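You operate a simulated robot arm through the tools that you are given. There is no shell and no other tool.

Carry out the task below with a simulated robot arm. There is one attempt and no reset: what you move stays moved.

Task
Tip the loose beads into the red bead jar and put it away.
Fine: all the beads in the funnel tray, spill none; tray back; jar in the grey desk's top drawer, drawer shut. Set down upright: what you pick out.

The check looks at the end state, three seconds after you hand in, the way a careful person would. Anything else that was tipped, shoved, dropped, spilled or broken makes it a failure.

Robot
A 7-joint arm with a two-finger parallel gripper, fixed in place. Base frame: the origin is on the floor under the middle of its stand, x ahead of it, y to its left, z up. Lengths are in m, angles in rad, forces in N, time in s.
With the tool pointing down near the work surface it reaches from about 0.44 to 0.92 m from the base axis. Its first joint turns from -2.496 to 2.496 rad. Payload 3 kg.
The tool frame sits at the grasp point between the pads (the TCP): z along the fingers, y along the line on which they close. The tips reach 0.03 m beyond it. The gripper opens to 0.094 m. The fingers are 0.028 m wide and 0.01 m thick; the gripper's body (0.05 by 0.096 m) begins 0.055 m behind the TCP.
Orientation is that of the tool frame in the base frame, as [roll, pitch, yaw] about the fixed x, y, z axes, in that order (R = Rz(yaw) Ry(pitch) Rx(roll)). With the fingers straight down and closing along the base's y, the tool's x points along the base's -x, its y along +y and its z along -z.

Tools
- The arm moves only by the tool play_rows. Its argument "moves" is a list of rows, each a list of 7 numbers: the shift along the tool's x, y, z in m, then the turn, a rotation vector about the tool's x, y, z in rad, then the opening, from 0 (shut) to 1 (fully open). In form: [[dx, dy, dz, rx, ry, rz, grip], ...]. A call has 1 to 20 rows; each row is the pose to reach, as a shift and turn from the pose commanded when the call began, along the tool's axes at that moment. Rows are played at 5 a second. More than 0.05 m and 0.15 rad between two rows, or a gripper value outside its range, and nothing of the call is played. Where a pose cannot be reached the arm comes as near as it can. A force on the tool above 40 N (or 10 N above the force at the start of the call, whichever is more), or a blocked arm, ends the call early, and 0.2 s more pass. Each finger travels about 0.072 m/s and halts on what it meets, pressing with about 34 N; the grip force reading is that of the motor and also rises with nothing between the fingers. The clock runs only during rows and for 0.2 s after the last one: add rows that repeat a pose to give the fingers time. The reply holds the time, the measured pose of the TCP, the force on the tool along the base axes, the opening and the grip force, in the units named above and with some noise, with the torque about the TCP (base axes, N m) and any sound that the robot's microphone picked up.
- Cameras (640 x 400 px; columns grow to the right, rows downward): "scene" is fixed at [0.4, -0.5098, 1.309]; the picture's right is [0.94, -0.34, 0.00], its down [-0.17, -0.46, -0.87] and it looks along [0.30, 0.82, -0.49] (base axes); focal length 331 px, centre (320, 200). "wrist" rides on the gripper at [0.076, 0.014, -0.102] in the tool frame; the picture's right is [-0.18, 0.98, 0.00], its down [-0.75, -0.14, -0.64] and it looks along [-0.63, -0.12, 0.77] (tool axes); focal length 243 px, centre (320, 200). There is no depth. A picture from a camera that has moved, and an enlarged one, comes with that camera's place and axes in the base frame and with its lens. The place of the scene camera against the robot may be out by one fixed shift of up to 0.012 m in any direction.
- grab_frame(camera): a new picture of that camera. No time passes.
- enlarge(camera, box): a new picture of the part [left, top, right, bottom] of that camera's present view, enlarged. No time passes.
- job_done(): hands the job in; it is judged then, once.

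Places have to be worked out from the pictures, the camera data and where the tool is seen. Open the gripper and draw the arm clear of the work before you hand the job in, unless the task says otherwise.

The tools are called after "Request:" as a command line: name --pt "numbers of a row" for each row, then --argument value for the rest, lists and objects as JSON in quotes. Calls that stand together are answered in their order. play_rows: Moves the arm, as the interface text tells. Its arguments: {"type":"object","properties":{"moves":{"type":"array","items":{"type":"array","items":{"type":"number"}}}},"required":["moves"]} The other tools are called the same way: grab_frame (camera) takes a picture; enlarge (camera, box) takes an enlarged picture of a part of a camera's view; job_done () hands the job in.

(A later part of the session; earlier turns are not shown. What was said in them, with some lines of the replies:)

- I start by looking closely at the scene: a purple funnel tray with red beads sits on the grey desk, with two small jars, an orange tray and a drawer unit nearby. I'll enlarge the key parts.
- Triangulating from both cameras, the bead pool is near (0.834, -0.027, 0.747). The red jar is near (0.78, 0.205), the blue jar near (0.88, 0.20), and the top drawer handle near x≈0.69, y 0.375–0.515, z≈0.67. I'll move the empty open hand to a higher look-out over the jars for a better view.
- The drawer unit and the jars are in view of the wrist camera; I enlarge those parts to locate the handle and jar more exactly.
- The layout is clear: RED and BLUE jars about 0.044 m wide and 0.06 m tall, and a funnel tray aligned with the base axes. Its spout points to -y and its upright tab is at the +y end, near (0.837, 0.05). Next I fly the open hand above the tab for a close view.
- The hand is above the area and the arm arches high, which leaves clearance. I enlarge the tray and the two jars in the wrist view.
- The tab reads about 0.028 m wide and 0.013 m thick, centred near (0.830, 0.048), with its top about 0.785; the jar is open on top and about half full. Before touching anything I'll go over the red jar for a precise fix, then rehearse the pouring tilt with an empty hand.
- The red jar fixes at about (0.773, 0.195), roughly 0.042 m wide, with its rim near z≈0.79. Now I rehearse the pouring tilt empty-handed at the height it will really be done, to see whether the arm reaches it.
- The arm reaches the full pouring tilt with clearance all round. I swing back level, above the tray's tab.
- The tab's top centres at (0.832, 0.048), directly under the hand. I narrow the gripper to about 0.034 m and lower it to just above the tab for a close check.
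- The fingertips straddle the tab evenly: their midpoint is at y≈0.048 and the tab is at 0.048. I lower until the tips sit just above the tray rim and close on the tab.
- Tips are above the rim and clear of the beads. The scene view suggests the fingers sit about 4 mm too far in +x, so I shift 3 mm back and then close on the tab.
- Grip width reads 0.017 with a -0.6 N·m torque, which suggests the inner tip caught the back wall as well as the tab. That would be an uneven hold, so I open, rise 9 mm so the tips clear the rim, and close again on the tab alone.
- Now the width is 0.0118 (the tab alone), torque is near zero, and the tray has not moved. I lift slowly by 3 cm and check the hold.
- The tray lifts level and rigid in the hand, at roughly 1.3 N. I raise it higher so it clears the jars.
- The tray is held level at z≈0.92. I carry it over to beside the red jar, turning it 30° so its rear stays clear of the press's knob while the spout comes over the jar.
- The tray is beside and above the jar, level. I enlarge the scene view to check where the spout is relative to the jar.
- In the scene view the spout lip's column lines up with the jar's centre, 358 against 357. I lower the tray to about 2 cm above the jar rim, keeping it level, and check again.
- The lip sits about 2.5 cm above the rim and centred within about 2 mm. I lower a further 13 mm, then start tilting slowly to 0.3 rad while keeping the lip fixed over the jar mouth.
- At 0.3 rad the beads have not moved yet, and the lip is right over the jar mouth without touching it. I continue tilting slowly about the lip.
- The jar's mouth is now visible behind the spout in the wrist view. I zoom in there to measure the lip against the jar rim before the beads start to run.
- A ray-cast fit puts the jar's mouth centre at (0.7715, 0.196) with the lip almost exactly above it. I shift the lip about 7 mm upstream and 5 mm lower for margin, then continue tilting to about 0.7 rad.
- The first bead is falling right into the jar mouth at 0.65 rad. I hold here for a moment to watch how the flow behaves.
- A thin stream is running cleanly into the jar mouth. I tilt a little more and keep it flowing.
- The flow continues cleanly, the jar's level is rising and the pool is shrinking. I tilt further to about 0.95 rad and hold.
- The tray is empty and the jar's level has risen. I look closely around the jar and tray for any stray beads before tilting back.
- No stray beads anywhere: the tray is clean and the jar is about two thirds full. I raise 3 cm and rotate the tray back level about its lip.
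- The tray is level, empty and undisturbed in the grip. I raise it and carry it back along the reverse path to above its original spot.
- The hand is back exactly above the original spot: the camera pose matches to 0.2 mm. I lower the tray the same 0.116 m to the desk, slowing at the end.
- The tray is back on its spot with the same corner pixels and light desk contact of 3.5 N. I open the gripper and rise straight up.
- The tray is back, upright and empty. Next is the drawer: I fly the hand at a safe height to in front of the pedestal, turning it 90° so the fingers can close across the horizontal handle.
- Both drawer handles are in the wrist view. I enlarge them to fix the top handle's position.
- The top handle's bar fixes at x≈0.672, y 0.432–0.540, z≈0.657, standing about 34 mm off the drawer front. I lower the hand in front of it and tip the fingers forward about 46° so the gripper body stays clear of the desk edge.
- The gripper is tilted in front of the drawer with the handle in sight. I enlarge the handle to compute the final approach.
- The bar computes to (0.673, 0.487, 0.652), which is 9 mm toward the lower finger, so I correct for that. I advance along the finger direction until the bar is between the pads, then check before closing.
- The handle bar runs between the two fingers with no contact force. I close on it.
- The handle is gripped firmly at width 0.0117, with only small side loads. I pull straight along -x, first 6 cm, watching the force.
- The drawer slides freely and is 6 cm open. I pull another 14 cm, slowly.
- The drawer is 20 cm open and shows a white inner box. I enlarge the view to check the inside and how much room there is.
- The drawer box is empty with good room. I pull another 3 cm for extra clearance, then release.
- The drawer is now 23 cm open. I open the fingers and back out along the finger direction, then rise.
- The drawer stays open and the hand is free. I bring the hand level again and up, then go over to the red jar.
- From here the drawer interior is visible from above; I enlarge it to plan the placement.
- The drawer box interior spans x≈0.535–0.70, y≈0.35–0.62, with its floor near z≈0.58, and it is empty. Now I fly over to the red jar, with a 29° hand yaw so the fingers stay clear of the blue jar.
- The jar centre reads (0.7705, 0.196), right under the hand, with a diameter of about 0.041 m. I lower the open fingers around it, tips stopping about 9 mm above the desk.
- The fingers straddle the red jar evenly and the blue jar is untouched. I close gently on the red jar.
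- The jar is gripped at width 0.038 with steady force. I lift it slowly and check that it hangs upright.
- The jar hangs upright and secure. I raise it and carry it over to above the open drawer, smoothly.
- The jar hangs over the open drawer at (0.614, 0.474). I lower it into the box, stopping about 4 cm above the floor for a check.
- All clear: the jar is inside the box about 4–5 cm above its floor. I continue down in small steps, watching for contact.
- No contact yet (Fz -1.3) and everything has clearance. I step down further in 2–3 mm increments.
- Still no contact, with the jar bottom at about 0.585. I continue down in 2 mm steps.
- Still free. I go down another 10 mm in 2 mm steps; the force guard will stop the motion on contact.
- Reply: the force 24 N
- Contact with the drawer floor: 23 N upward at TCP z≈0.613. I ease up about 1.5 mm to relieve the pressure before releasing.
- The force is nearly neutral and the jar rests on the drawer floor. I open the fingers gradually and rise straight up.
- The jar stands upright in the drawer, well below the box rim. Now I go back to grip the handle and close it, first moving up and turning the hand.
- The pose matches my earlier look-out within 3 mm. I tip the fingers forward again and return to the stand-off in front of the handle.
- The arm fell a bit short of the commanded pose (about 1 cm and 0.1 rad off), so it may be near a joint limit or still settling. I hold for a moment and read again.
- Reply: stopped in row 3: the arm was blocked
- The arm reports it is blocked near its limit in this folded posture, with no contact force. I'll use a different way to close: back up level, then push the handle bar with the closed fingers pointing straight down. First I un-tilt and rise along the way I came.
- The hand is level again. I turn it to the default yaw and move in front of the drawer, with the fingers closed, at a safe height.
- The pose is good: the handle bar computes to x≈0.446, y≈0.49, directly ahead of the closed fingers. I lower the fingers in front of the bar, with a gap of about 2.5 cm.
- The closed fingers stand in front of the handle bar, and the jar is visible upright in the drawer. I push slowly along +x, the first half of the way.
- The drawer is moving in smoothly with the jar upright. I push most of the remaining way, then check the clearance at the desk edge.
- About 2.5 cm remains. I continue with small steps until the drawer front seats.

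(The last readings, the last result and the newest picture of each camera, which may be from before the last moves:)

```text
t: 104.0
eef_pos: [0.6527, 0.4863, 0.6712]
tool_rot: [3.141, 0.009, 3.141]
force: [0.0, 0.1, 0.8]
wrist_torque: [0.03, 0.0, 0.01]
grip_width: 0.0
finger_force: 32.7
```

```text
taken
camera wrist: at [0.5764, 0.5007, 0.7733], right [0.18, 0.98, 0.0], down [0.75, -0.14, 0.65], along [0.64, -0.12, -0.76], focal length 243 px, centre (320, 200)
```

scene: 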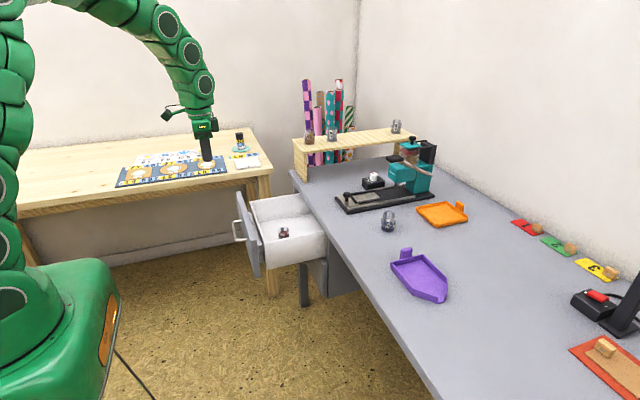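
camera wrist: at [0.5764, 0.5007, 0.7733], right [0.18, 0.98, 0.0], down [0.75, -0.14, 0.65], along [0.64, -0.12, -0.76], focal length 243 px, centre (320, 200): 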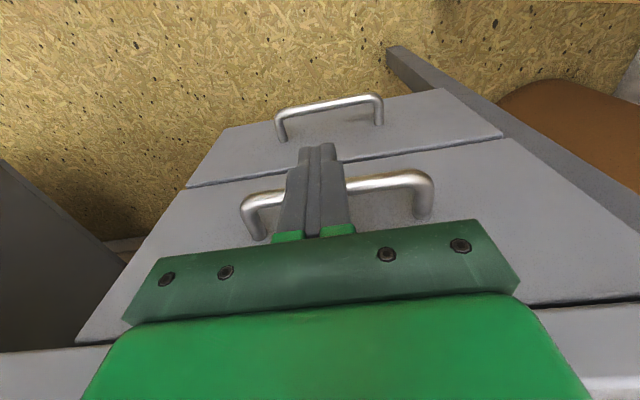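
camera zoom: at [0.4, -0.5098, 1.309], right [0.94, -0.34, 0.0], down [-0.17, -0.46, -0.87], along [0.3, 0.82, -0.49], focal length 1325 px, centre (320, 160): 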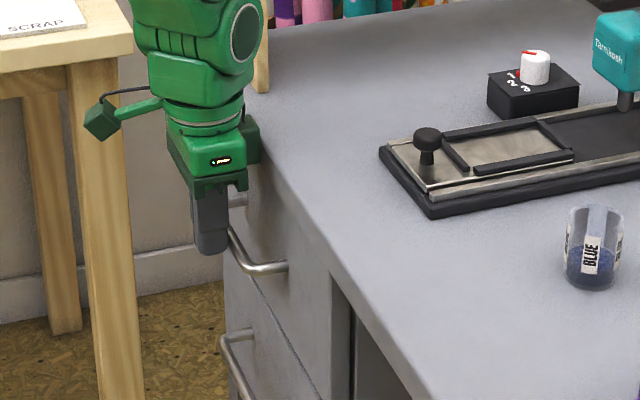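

It is almost seated and there is still no resistance. I push on in 1 mm steps until it meets its stop.

Request:
play_rows --pt "-0.001 0 0 0 0 0 0" --pt "-0.002 0 0 0 0 0 0" --pt "-0.003 0 0 0 0 0 0" --pt "-0.004 0 0 0 0 0 0" --pt "-0.004 0 0 0 0 0 0"

Request:
enlarge --camera "scene" --box '[270, 160, 370, 260]'

```text
t: 105.0
eef_pos: [0.6541, 0.4871, 0.6697]
tool_rot: [-3.14, 0.005, 3.141]
force: [-10.9, -3.6, 1.0]
wrist_torque: [0.17, -0.7, -0.19]
grip_width: 0.0002
finger_force: 33.3
stopped in row 4: the force on the tool passed its limit at 44 N (the readings are from after the stop); the commanded pose is now the measured one
```

```text
4.00 times, centred on (320, 210) of scene
camera zoom: at [0.4, -0.5098, 1.309], right [0.94, -0.34, 0.0], down [-0.17, -0.46, -0.87], along [0.3, 0.82, -0.49], focal length 1325 px, centre (320, 160)
```

zoom: 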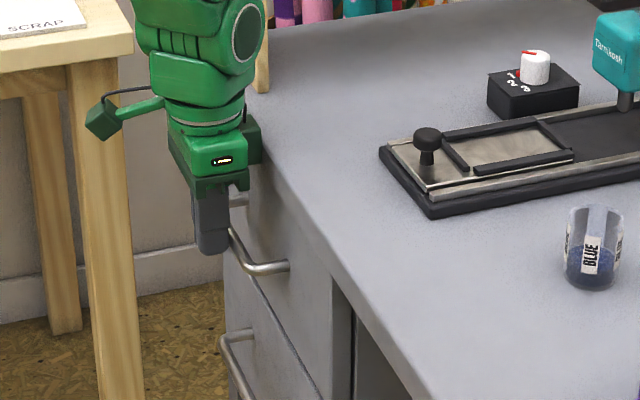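

The push stopped at 44 N, but the torque hints the contact may have been the gripper body at the desk edge rather than the drawer's stop. I back off 2 cm and compare the drawer front with the picture from the start.

Request:
play_rows --pt "0.003 0 0 0 0 0 0" --pt "0.01 0 0 0 0 0 0" --pt "0.02 0 0 0 0 0 0" --pt "0.02 0 0 0 0 0 0"

Request:
enlarge --camera "scene" --box '[280, 160, 400, 250]'

Request:
enlarge --camera "wrist" --box '[60, 60, 640, 400]'

```text
t: 106.0
eef_pos: [0.6347, 0.4864, 0.6686]
tool_rot: [-3.141, 0.001, 3.142]
force: [0.2, -0.1, -0.5]
wrist_torque: [0.0, 0.0, 0.04]
grip_width: 0.0
finger_force: 33.1
```

```text
4.44 times, centred on (340, 205) of scene
camera zoom: at [0.4, -0.5098, 1.309], right [0.94, -0.34, 0.0], down [-0.17, -0.46, -0.87], along [0.3, 0.82, -0.49], focal length 1472 px, centre (231, 178)
```

zoom: 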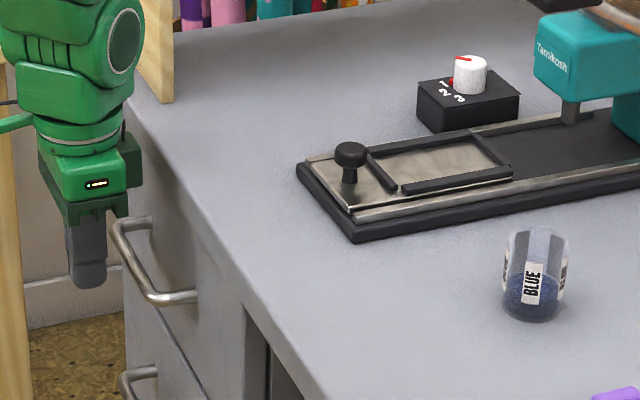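

```text
1.10 times, centred on (350, 230) of wrist
camera zoom: at [0.558, 0.5014, 0.7724], right [0.18, 0.98, 0.0], down [0.75, -0.14, 0.64], along [0.63, -0.12, -0.76], focal length 268 px, centre (287, 167)
```

zoom: 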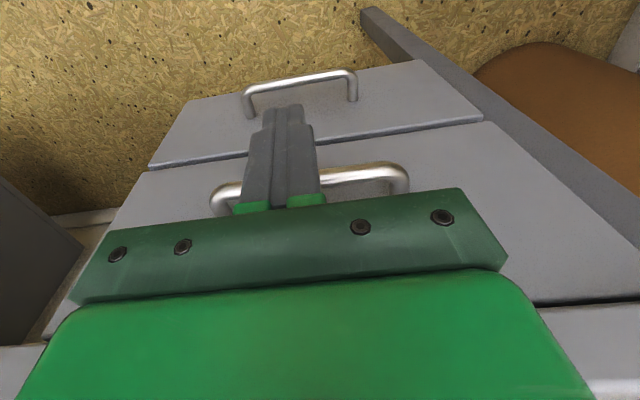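

The drawer front now looks flush and aligned with the lower drawer, matching the start picture. To be sure it is fully seated, I'll back off and lean the fingers forward so only the tips can touch, then give the bar a final gentle push.

Request:
play_rows --pt "0.01 0 0 0 -0.11 0 0" --pt "0.02 0 0.001 0 -0.23 0 0" --pt "0.024 0 0.003 0 -0.35 0 0" --pt "0.024 0 0.003 0 -0.35 0 0"

Request:
grab_frame --camera "wrist"

Request:
enlarge --camera "scene" --box '[240, 140, 360, 260]'

```text
t: 107.0
eef_pos: [0.6095, 0.4883, 0.666]
tool_rot: [-3.139, 0.354, -3.142]
force: [-1.2, 0.4, 0.7]
wrist_torque: [0.01, 0.02, 0.01]
grip_width: 0.0002
finger_force: 32.7
```

```text
taken
camera wrist: at [0.5033, 0.501, 0.7371], right [0.17, 0.98, 0.06], down [0.48, -0.14, 0.86], along [0.86, -0.12, -0.5], focal length 243 px, centre (320, 200)
```

wrist: 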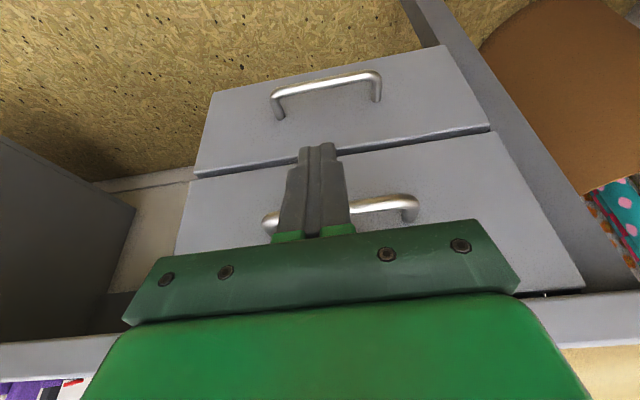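

```text
3.33 times, centred on (300, 200) of scene
camera zoom: at [0.4, -0.5098, 1.309], right [0.94, -0.34, 0.0], down [-0.17, -0.46, -0.87], along [0.3, 0.82, -0.49], focal length 1104 px, centre (387, 200)
```

zoom: 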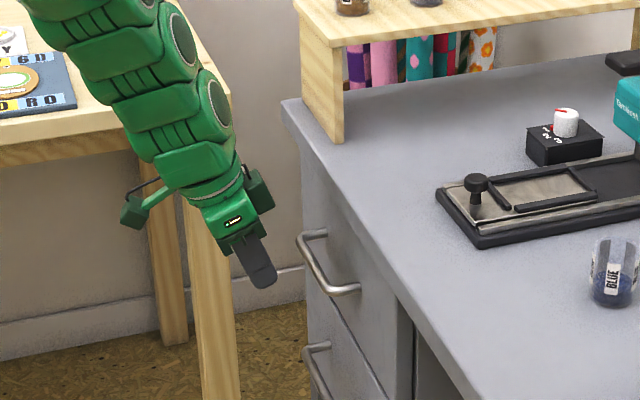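

The fingertips now lead and the hand body is well back from the desk. I advance to the handle bar and push gently until it resists.

Request:
play_rows --pt "-0.008 0 0.003 0 0 0 0" --pt "-0.0188 0 0.0069 0 0 0 0" --pt "-0.0272 0 0.0099 0 0 0 0" --pt "-0.0319 0 0.0117 0 0 0 0" --pt "-0.0338 0 0.0123 0 0 0 0" --pt "-0.0357 0 0.013 0 0 0 0" --pt "-0.0366 0 0.0134 0 0 0 0" --pt "-0.0376 0 0.0137 0 0 0 0" --pt "-0.0376 0 0.0137 0 0 0 0"

Request:
enlarge --camera "scene" --box '[270, 160, 370, 260]'

```text
t: 108.7
eef_pos: [0.6467, 0.4867, 0.6661]
tool_rot: [-3.137, 0.351, -3.138]
force: [-0.8, -0.5, 0.8]
wrist_torque: [-0.02, 0.01, 0.04]
grip_width: 0.0001
finger_force: 33.0
stopped in row 8: the force on the tool passed its limit at 44 N (the readings are from after the stop); the commanded pose is now the measured one
```

```text
4.00 times, centred on (320, 210) of scene
camera zoom: at [0.4, -0.5098, 1.309], right [0.94, -0.34, 0.0], down [-0.17, -0.46, -0.87], along [0.3, 0.82, -0.49], focal length 1325 px, centre (320, 160)
```

zoom: 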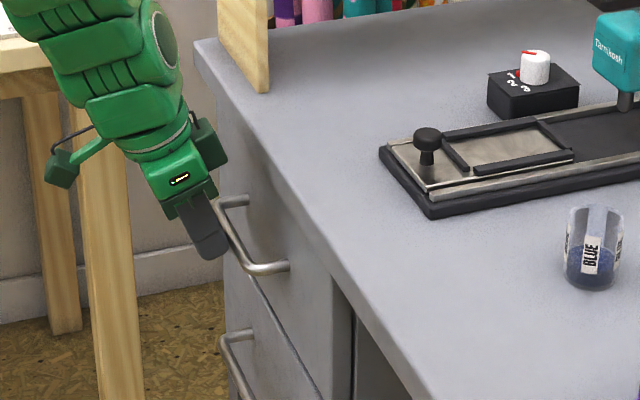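

It met a firm stop exactly where the closed drawer's bar should be (TCP x 0.647, as predicted), so the drawer is fully shut. I back away, then rise clear.

Request:
play_rows --pt "0.0094 0 -0.0034 0 0 0 0" --pt "0.028 0 -0.0103 0 0 0 0" --pt "0.056 0 -0.0206 0 0 0 0" --pt "0.075 0 -0.0274 0 0 0 0" --pt "0.065 0 -0.056 0 0 0 0" --pt "0.053 0 -0.089 0 0 0 0" --pt "0.0407 0 -0.1213 0 0 0 0" --pt "0.0285 0 -0.1553 0 0 0 0" --pt "0.0165 0 -0.1883 0 0 0 0" --pt "0.0165 0 -0.1883 0 0 0 0"

Request:
grab_frame --camera "scene"

Request:
grab_frame --camera "wrist"

```text
t: 110.9
eef_pos: [0.568, 0.487, 0.8382]
tool_rot: [-3.137, 0.351, -3.14]
force: [0.3, 0.2, 0.4]
wrist_torque: [-0.01, 0.02, 0.01]
grip_width: 0.0
finger_force: 33.0
```

```text
taken
```

scene: 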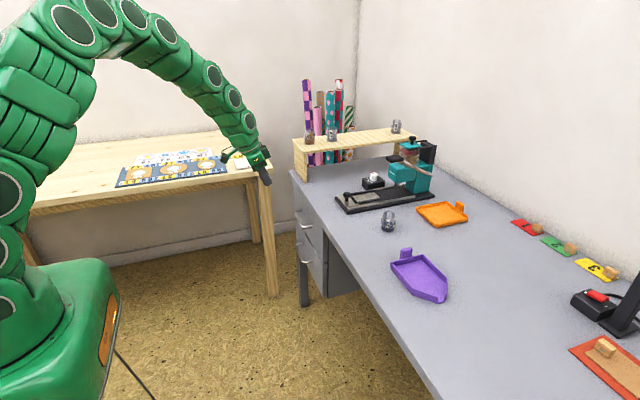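

```text
taken
camera wrist: at [0.461, 0.5014, 0.9088], right [0.17, 0.98, 0.06], down [0.49, -0.14, 0.86], along [0.86, -0.12, -0.5], focal length 243 px, centre (320, 200)
```

wrist: 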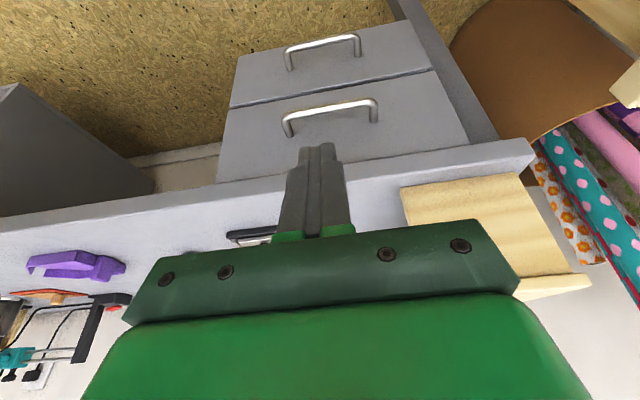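

The drawer is shut, flush with the one below. I bring the arm back up to its clear starting area and open the gripper.

Request:
play_rows --pt "-0.0087 -0.0318 -0.0198 0 0.027 0 0.1" --pt "-0.0174 -0.0637 -0.0396 0 0.054 0 0.2" --pt "-0.0261 -0.0955 -0.0595 0 0.081 0 0.3" --pt "-0.0349 -0.1274 -0.0793 0 0.108 0 0.4" --pt "-0.0436 -0.1592 -0.0991 0 0.135 0 0.5" --pt "-0.0523 -0.1911 -0.1189 0 0.162 0 0.6" --pt "-0.061 -0.2229 -0.1388 0 0.189 0 0.7" --pt "-0.0697 -0.2548 -0.1586 0 0.216 0 0.8" --pt "-0.0784 -0.2866 -0.1784 0 0.243 0 0.9" --pt "-0.0872 -0.3185 -0.1982 0 0.27 0 1" --pt "-0.0959 -0.3503 -0.2181 0 0.297 0 1" --pt "-0.1046 -0.3822 -0.2379 0 0.324 0 1" --pt "-0.1133 -0.414 -0.2577 0 0.351 0 1" --pt "-0.1133 -0.414 -0.2577 0 0.351 0 1"

Request:
grab_frame --camera "scene"

Request:
grab_frame --camera "wrist"

Request:
enlarge --camera "scene" --box '[280, 160, 480, 320]'

Request:
enlarge --camera "scene" --box '[280, 160, 400, 250]'

Request:
enlarge --camera "wrist" --box '[240, 100, 540, 260]'

```text
t: 113.9
eef_pos: [0.5865, 0.0756, 1.118]
tool_rot: [-3.136, -0.001, -3.141]
force: [-0.1, -0.3, -0.9]
wrist_torque: [0.0, -0.03, 0.03]
grip_width: 0.094
finger_force: 0.1
```

```text
taken
```

scene: 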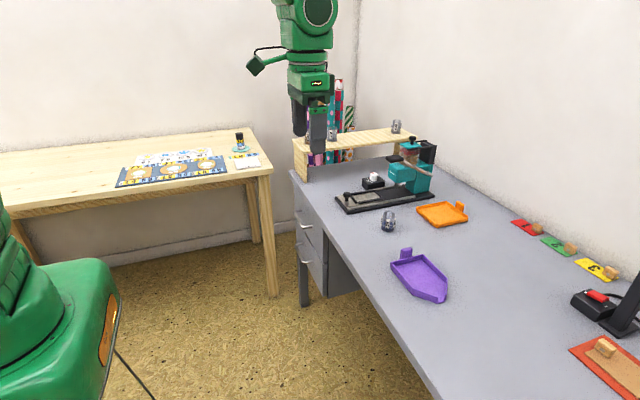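

```text
taken
camera wrist: at [0.5097, 0.0896, 1.2219], right [0.18, 0.98, 0.0], down [0.75, -0.14, 0.64], along [0.63, -0.12, -0.77], focal length 243 px, centre (320, 200)
```

wrist: 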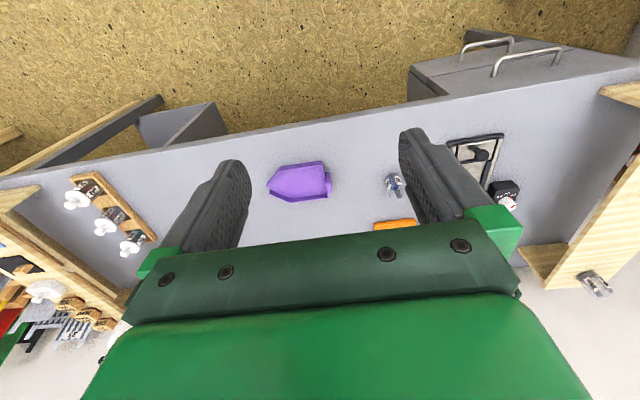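

```text
2.50 times, centred on (380, 240) of scene
camera zoom: at [0.4, -0.5098, 1.309], right [0.94, -0.34, 0.0], down [-0.17, -0.46, -0.87], along [0.3, 0.82, -0.49], focal length 828 px, centre (170, 100)
```

zoom: 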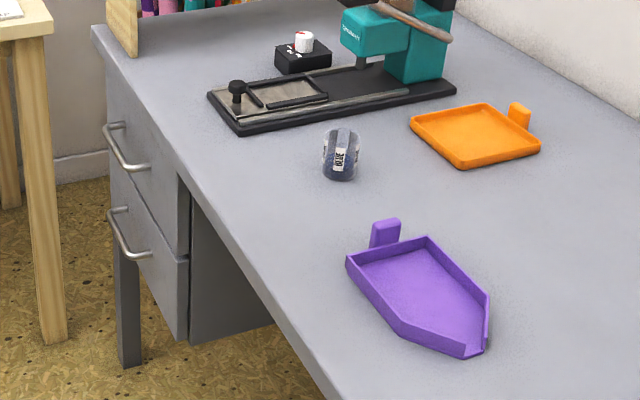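

```text
4.44 times, centred on (340, 205) of scene
camera zoom: at [0.4, -0.5098, 1.309], right [0.94, -0.34, 0.0], down [-0.17, -0.46, -0.87], along [0.3, 0.82, -0.49], focal length 1472 px, centre (231, 178)
```

zoom: 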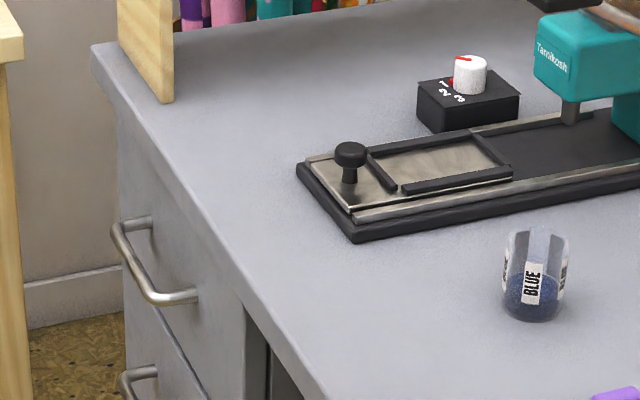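

```text
2.13 times, centred on (390, 180) of wrist
camera zoom: at [0.5097, 0.0896, 1.2219], right [0.18, 0.98, 0.0], down [0.75, -0.14, 0.64], along [0.63, -0.12, -0.77], focal length 518 px, centre (171, 243)
```

zoom: 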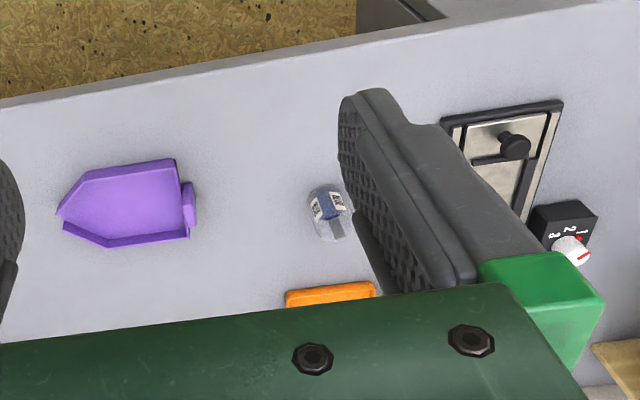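

All checks out:
- The tray is empty and back on its original spot.
- The desk is clean, with no stray beads.
- The blue jar and everything else are where they were.
- The drawer is shut and its handle matches the start picture, with the red jar left standing inside.
- The arm is clear with the gripper open.

I hand the job in.

Request:
job_done

```text
The job is handed in.
```

The loose beads are in the red jar, and the jar is standing upright in the grey desk's top drawer, which is shut.

- **Pouring:** the tray emptied completely, and I saw no beads on the desk or around the jar.
- **Tray:** it is back on its original spot, upright and empty.
- **Drawer:** I last saw the jar upright when the drawer was about half closed. The first push stopped early, apparently because the gripper met the desk edge. I backed off, pushed again with only the fingertips, and the drawer closed to a firm stop.
- **Everything else:** the blue jar, orange tray and the rest look as they did at the start.

The arm is back near its starting position with the gripper open. The job is handed in, but I haven't seen the result of the check.
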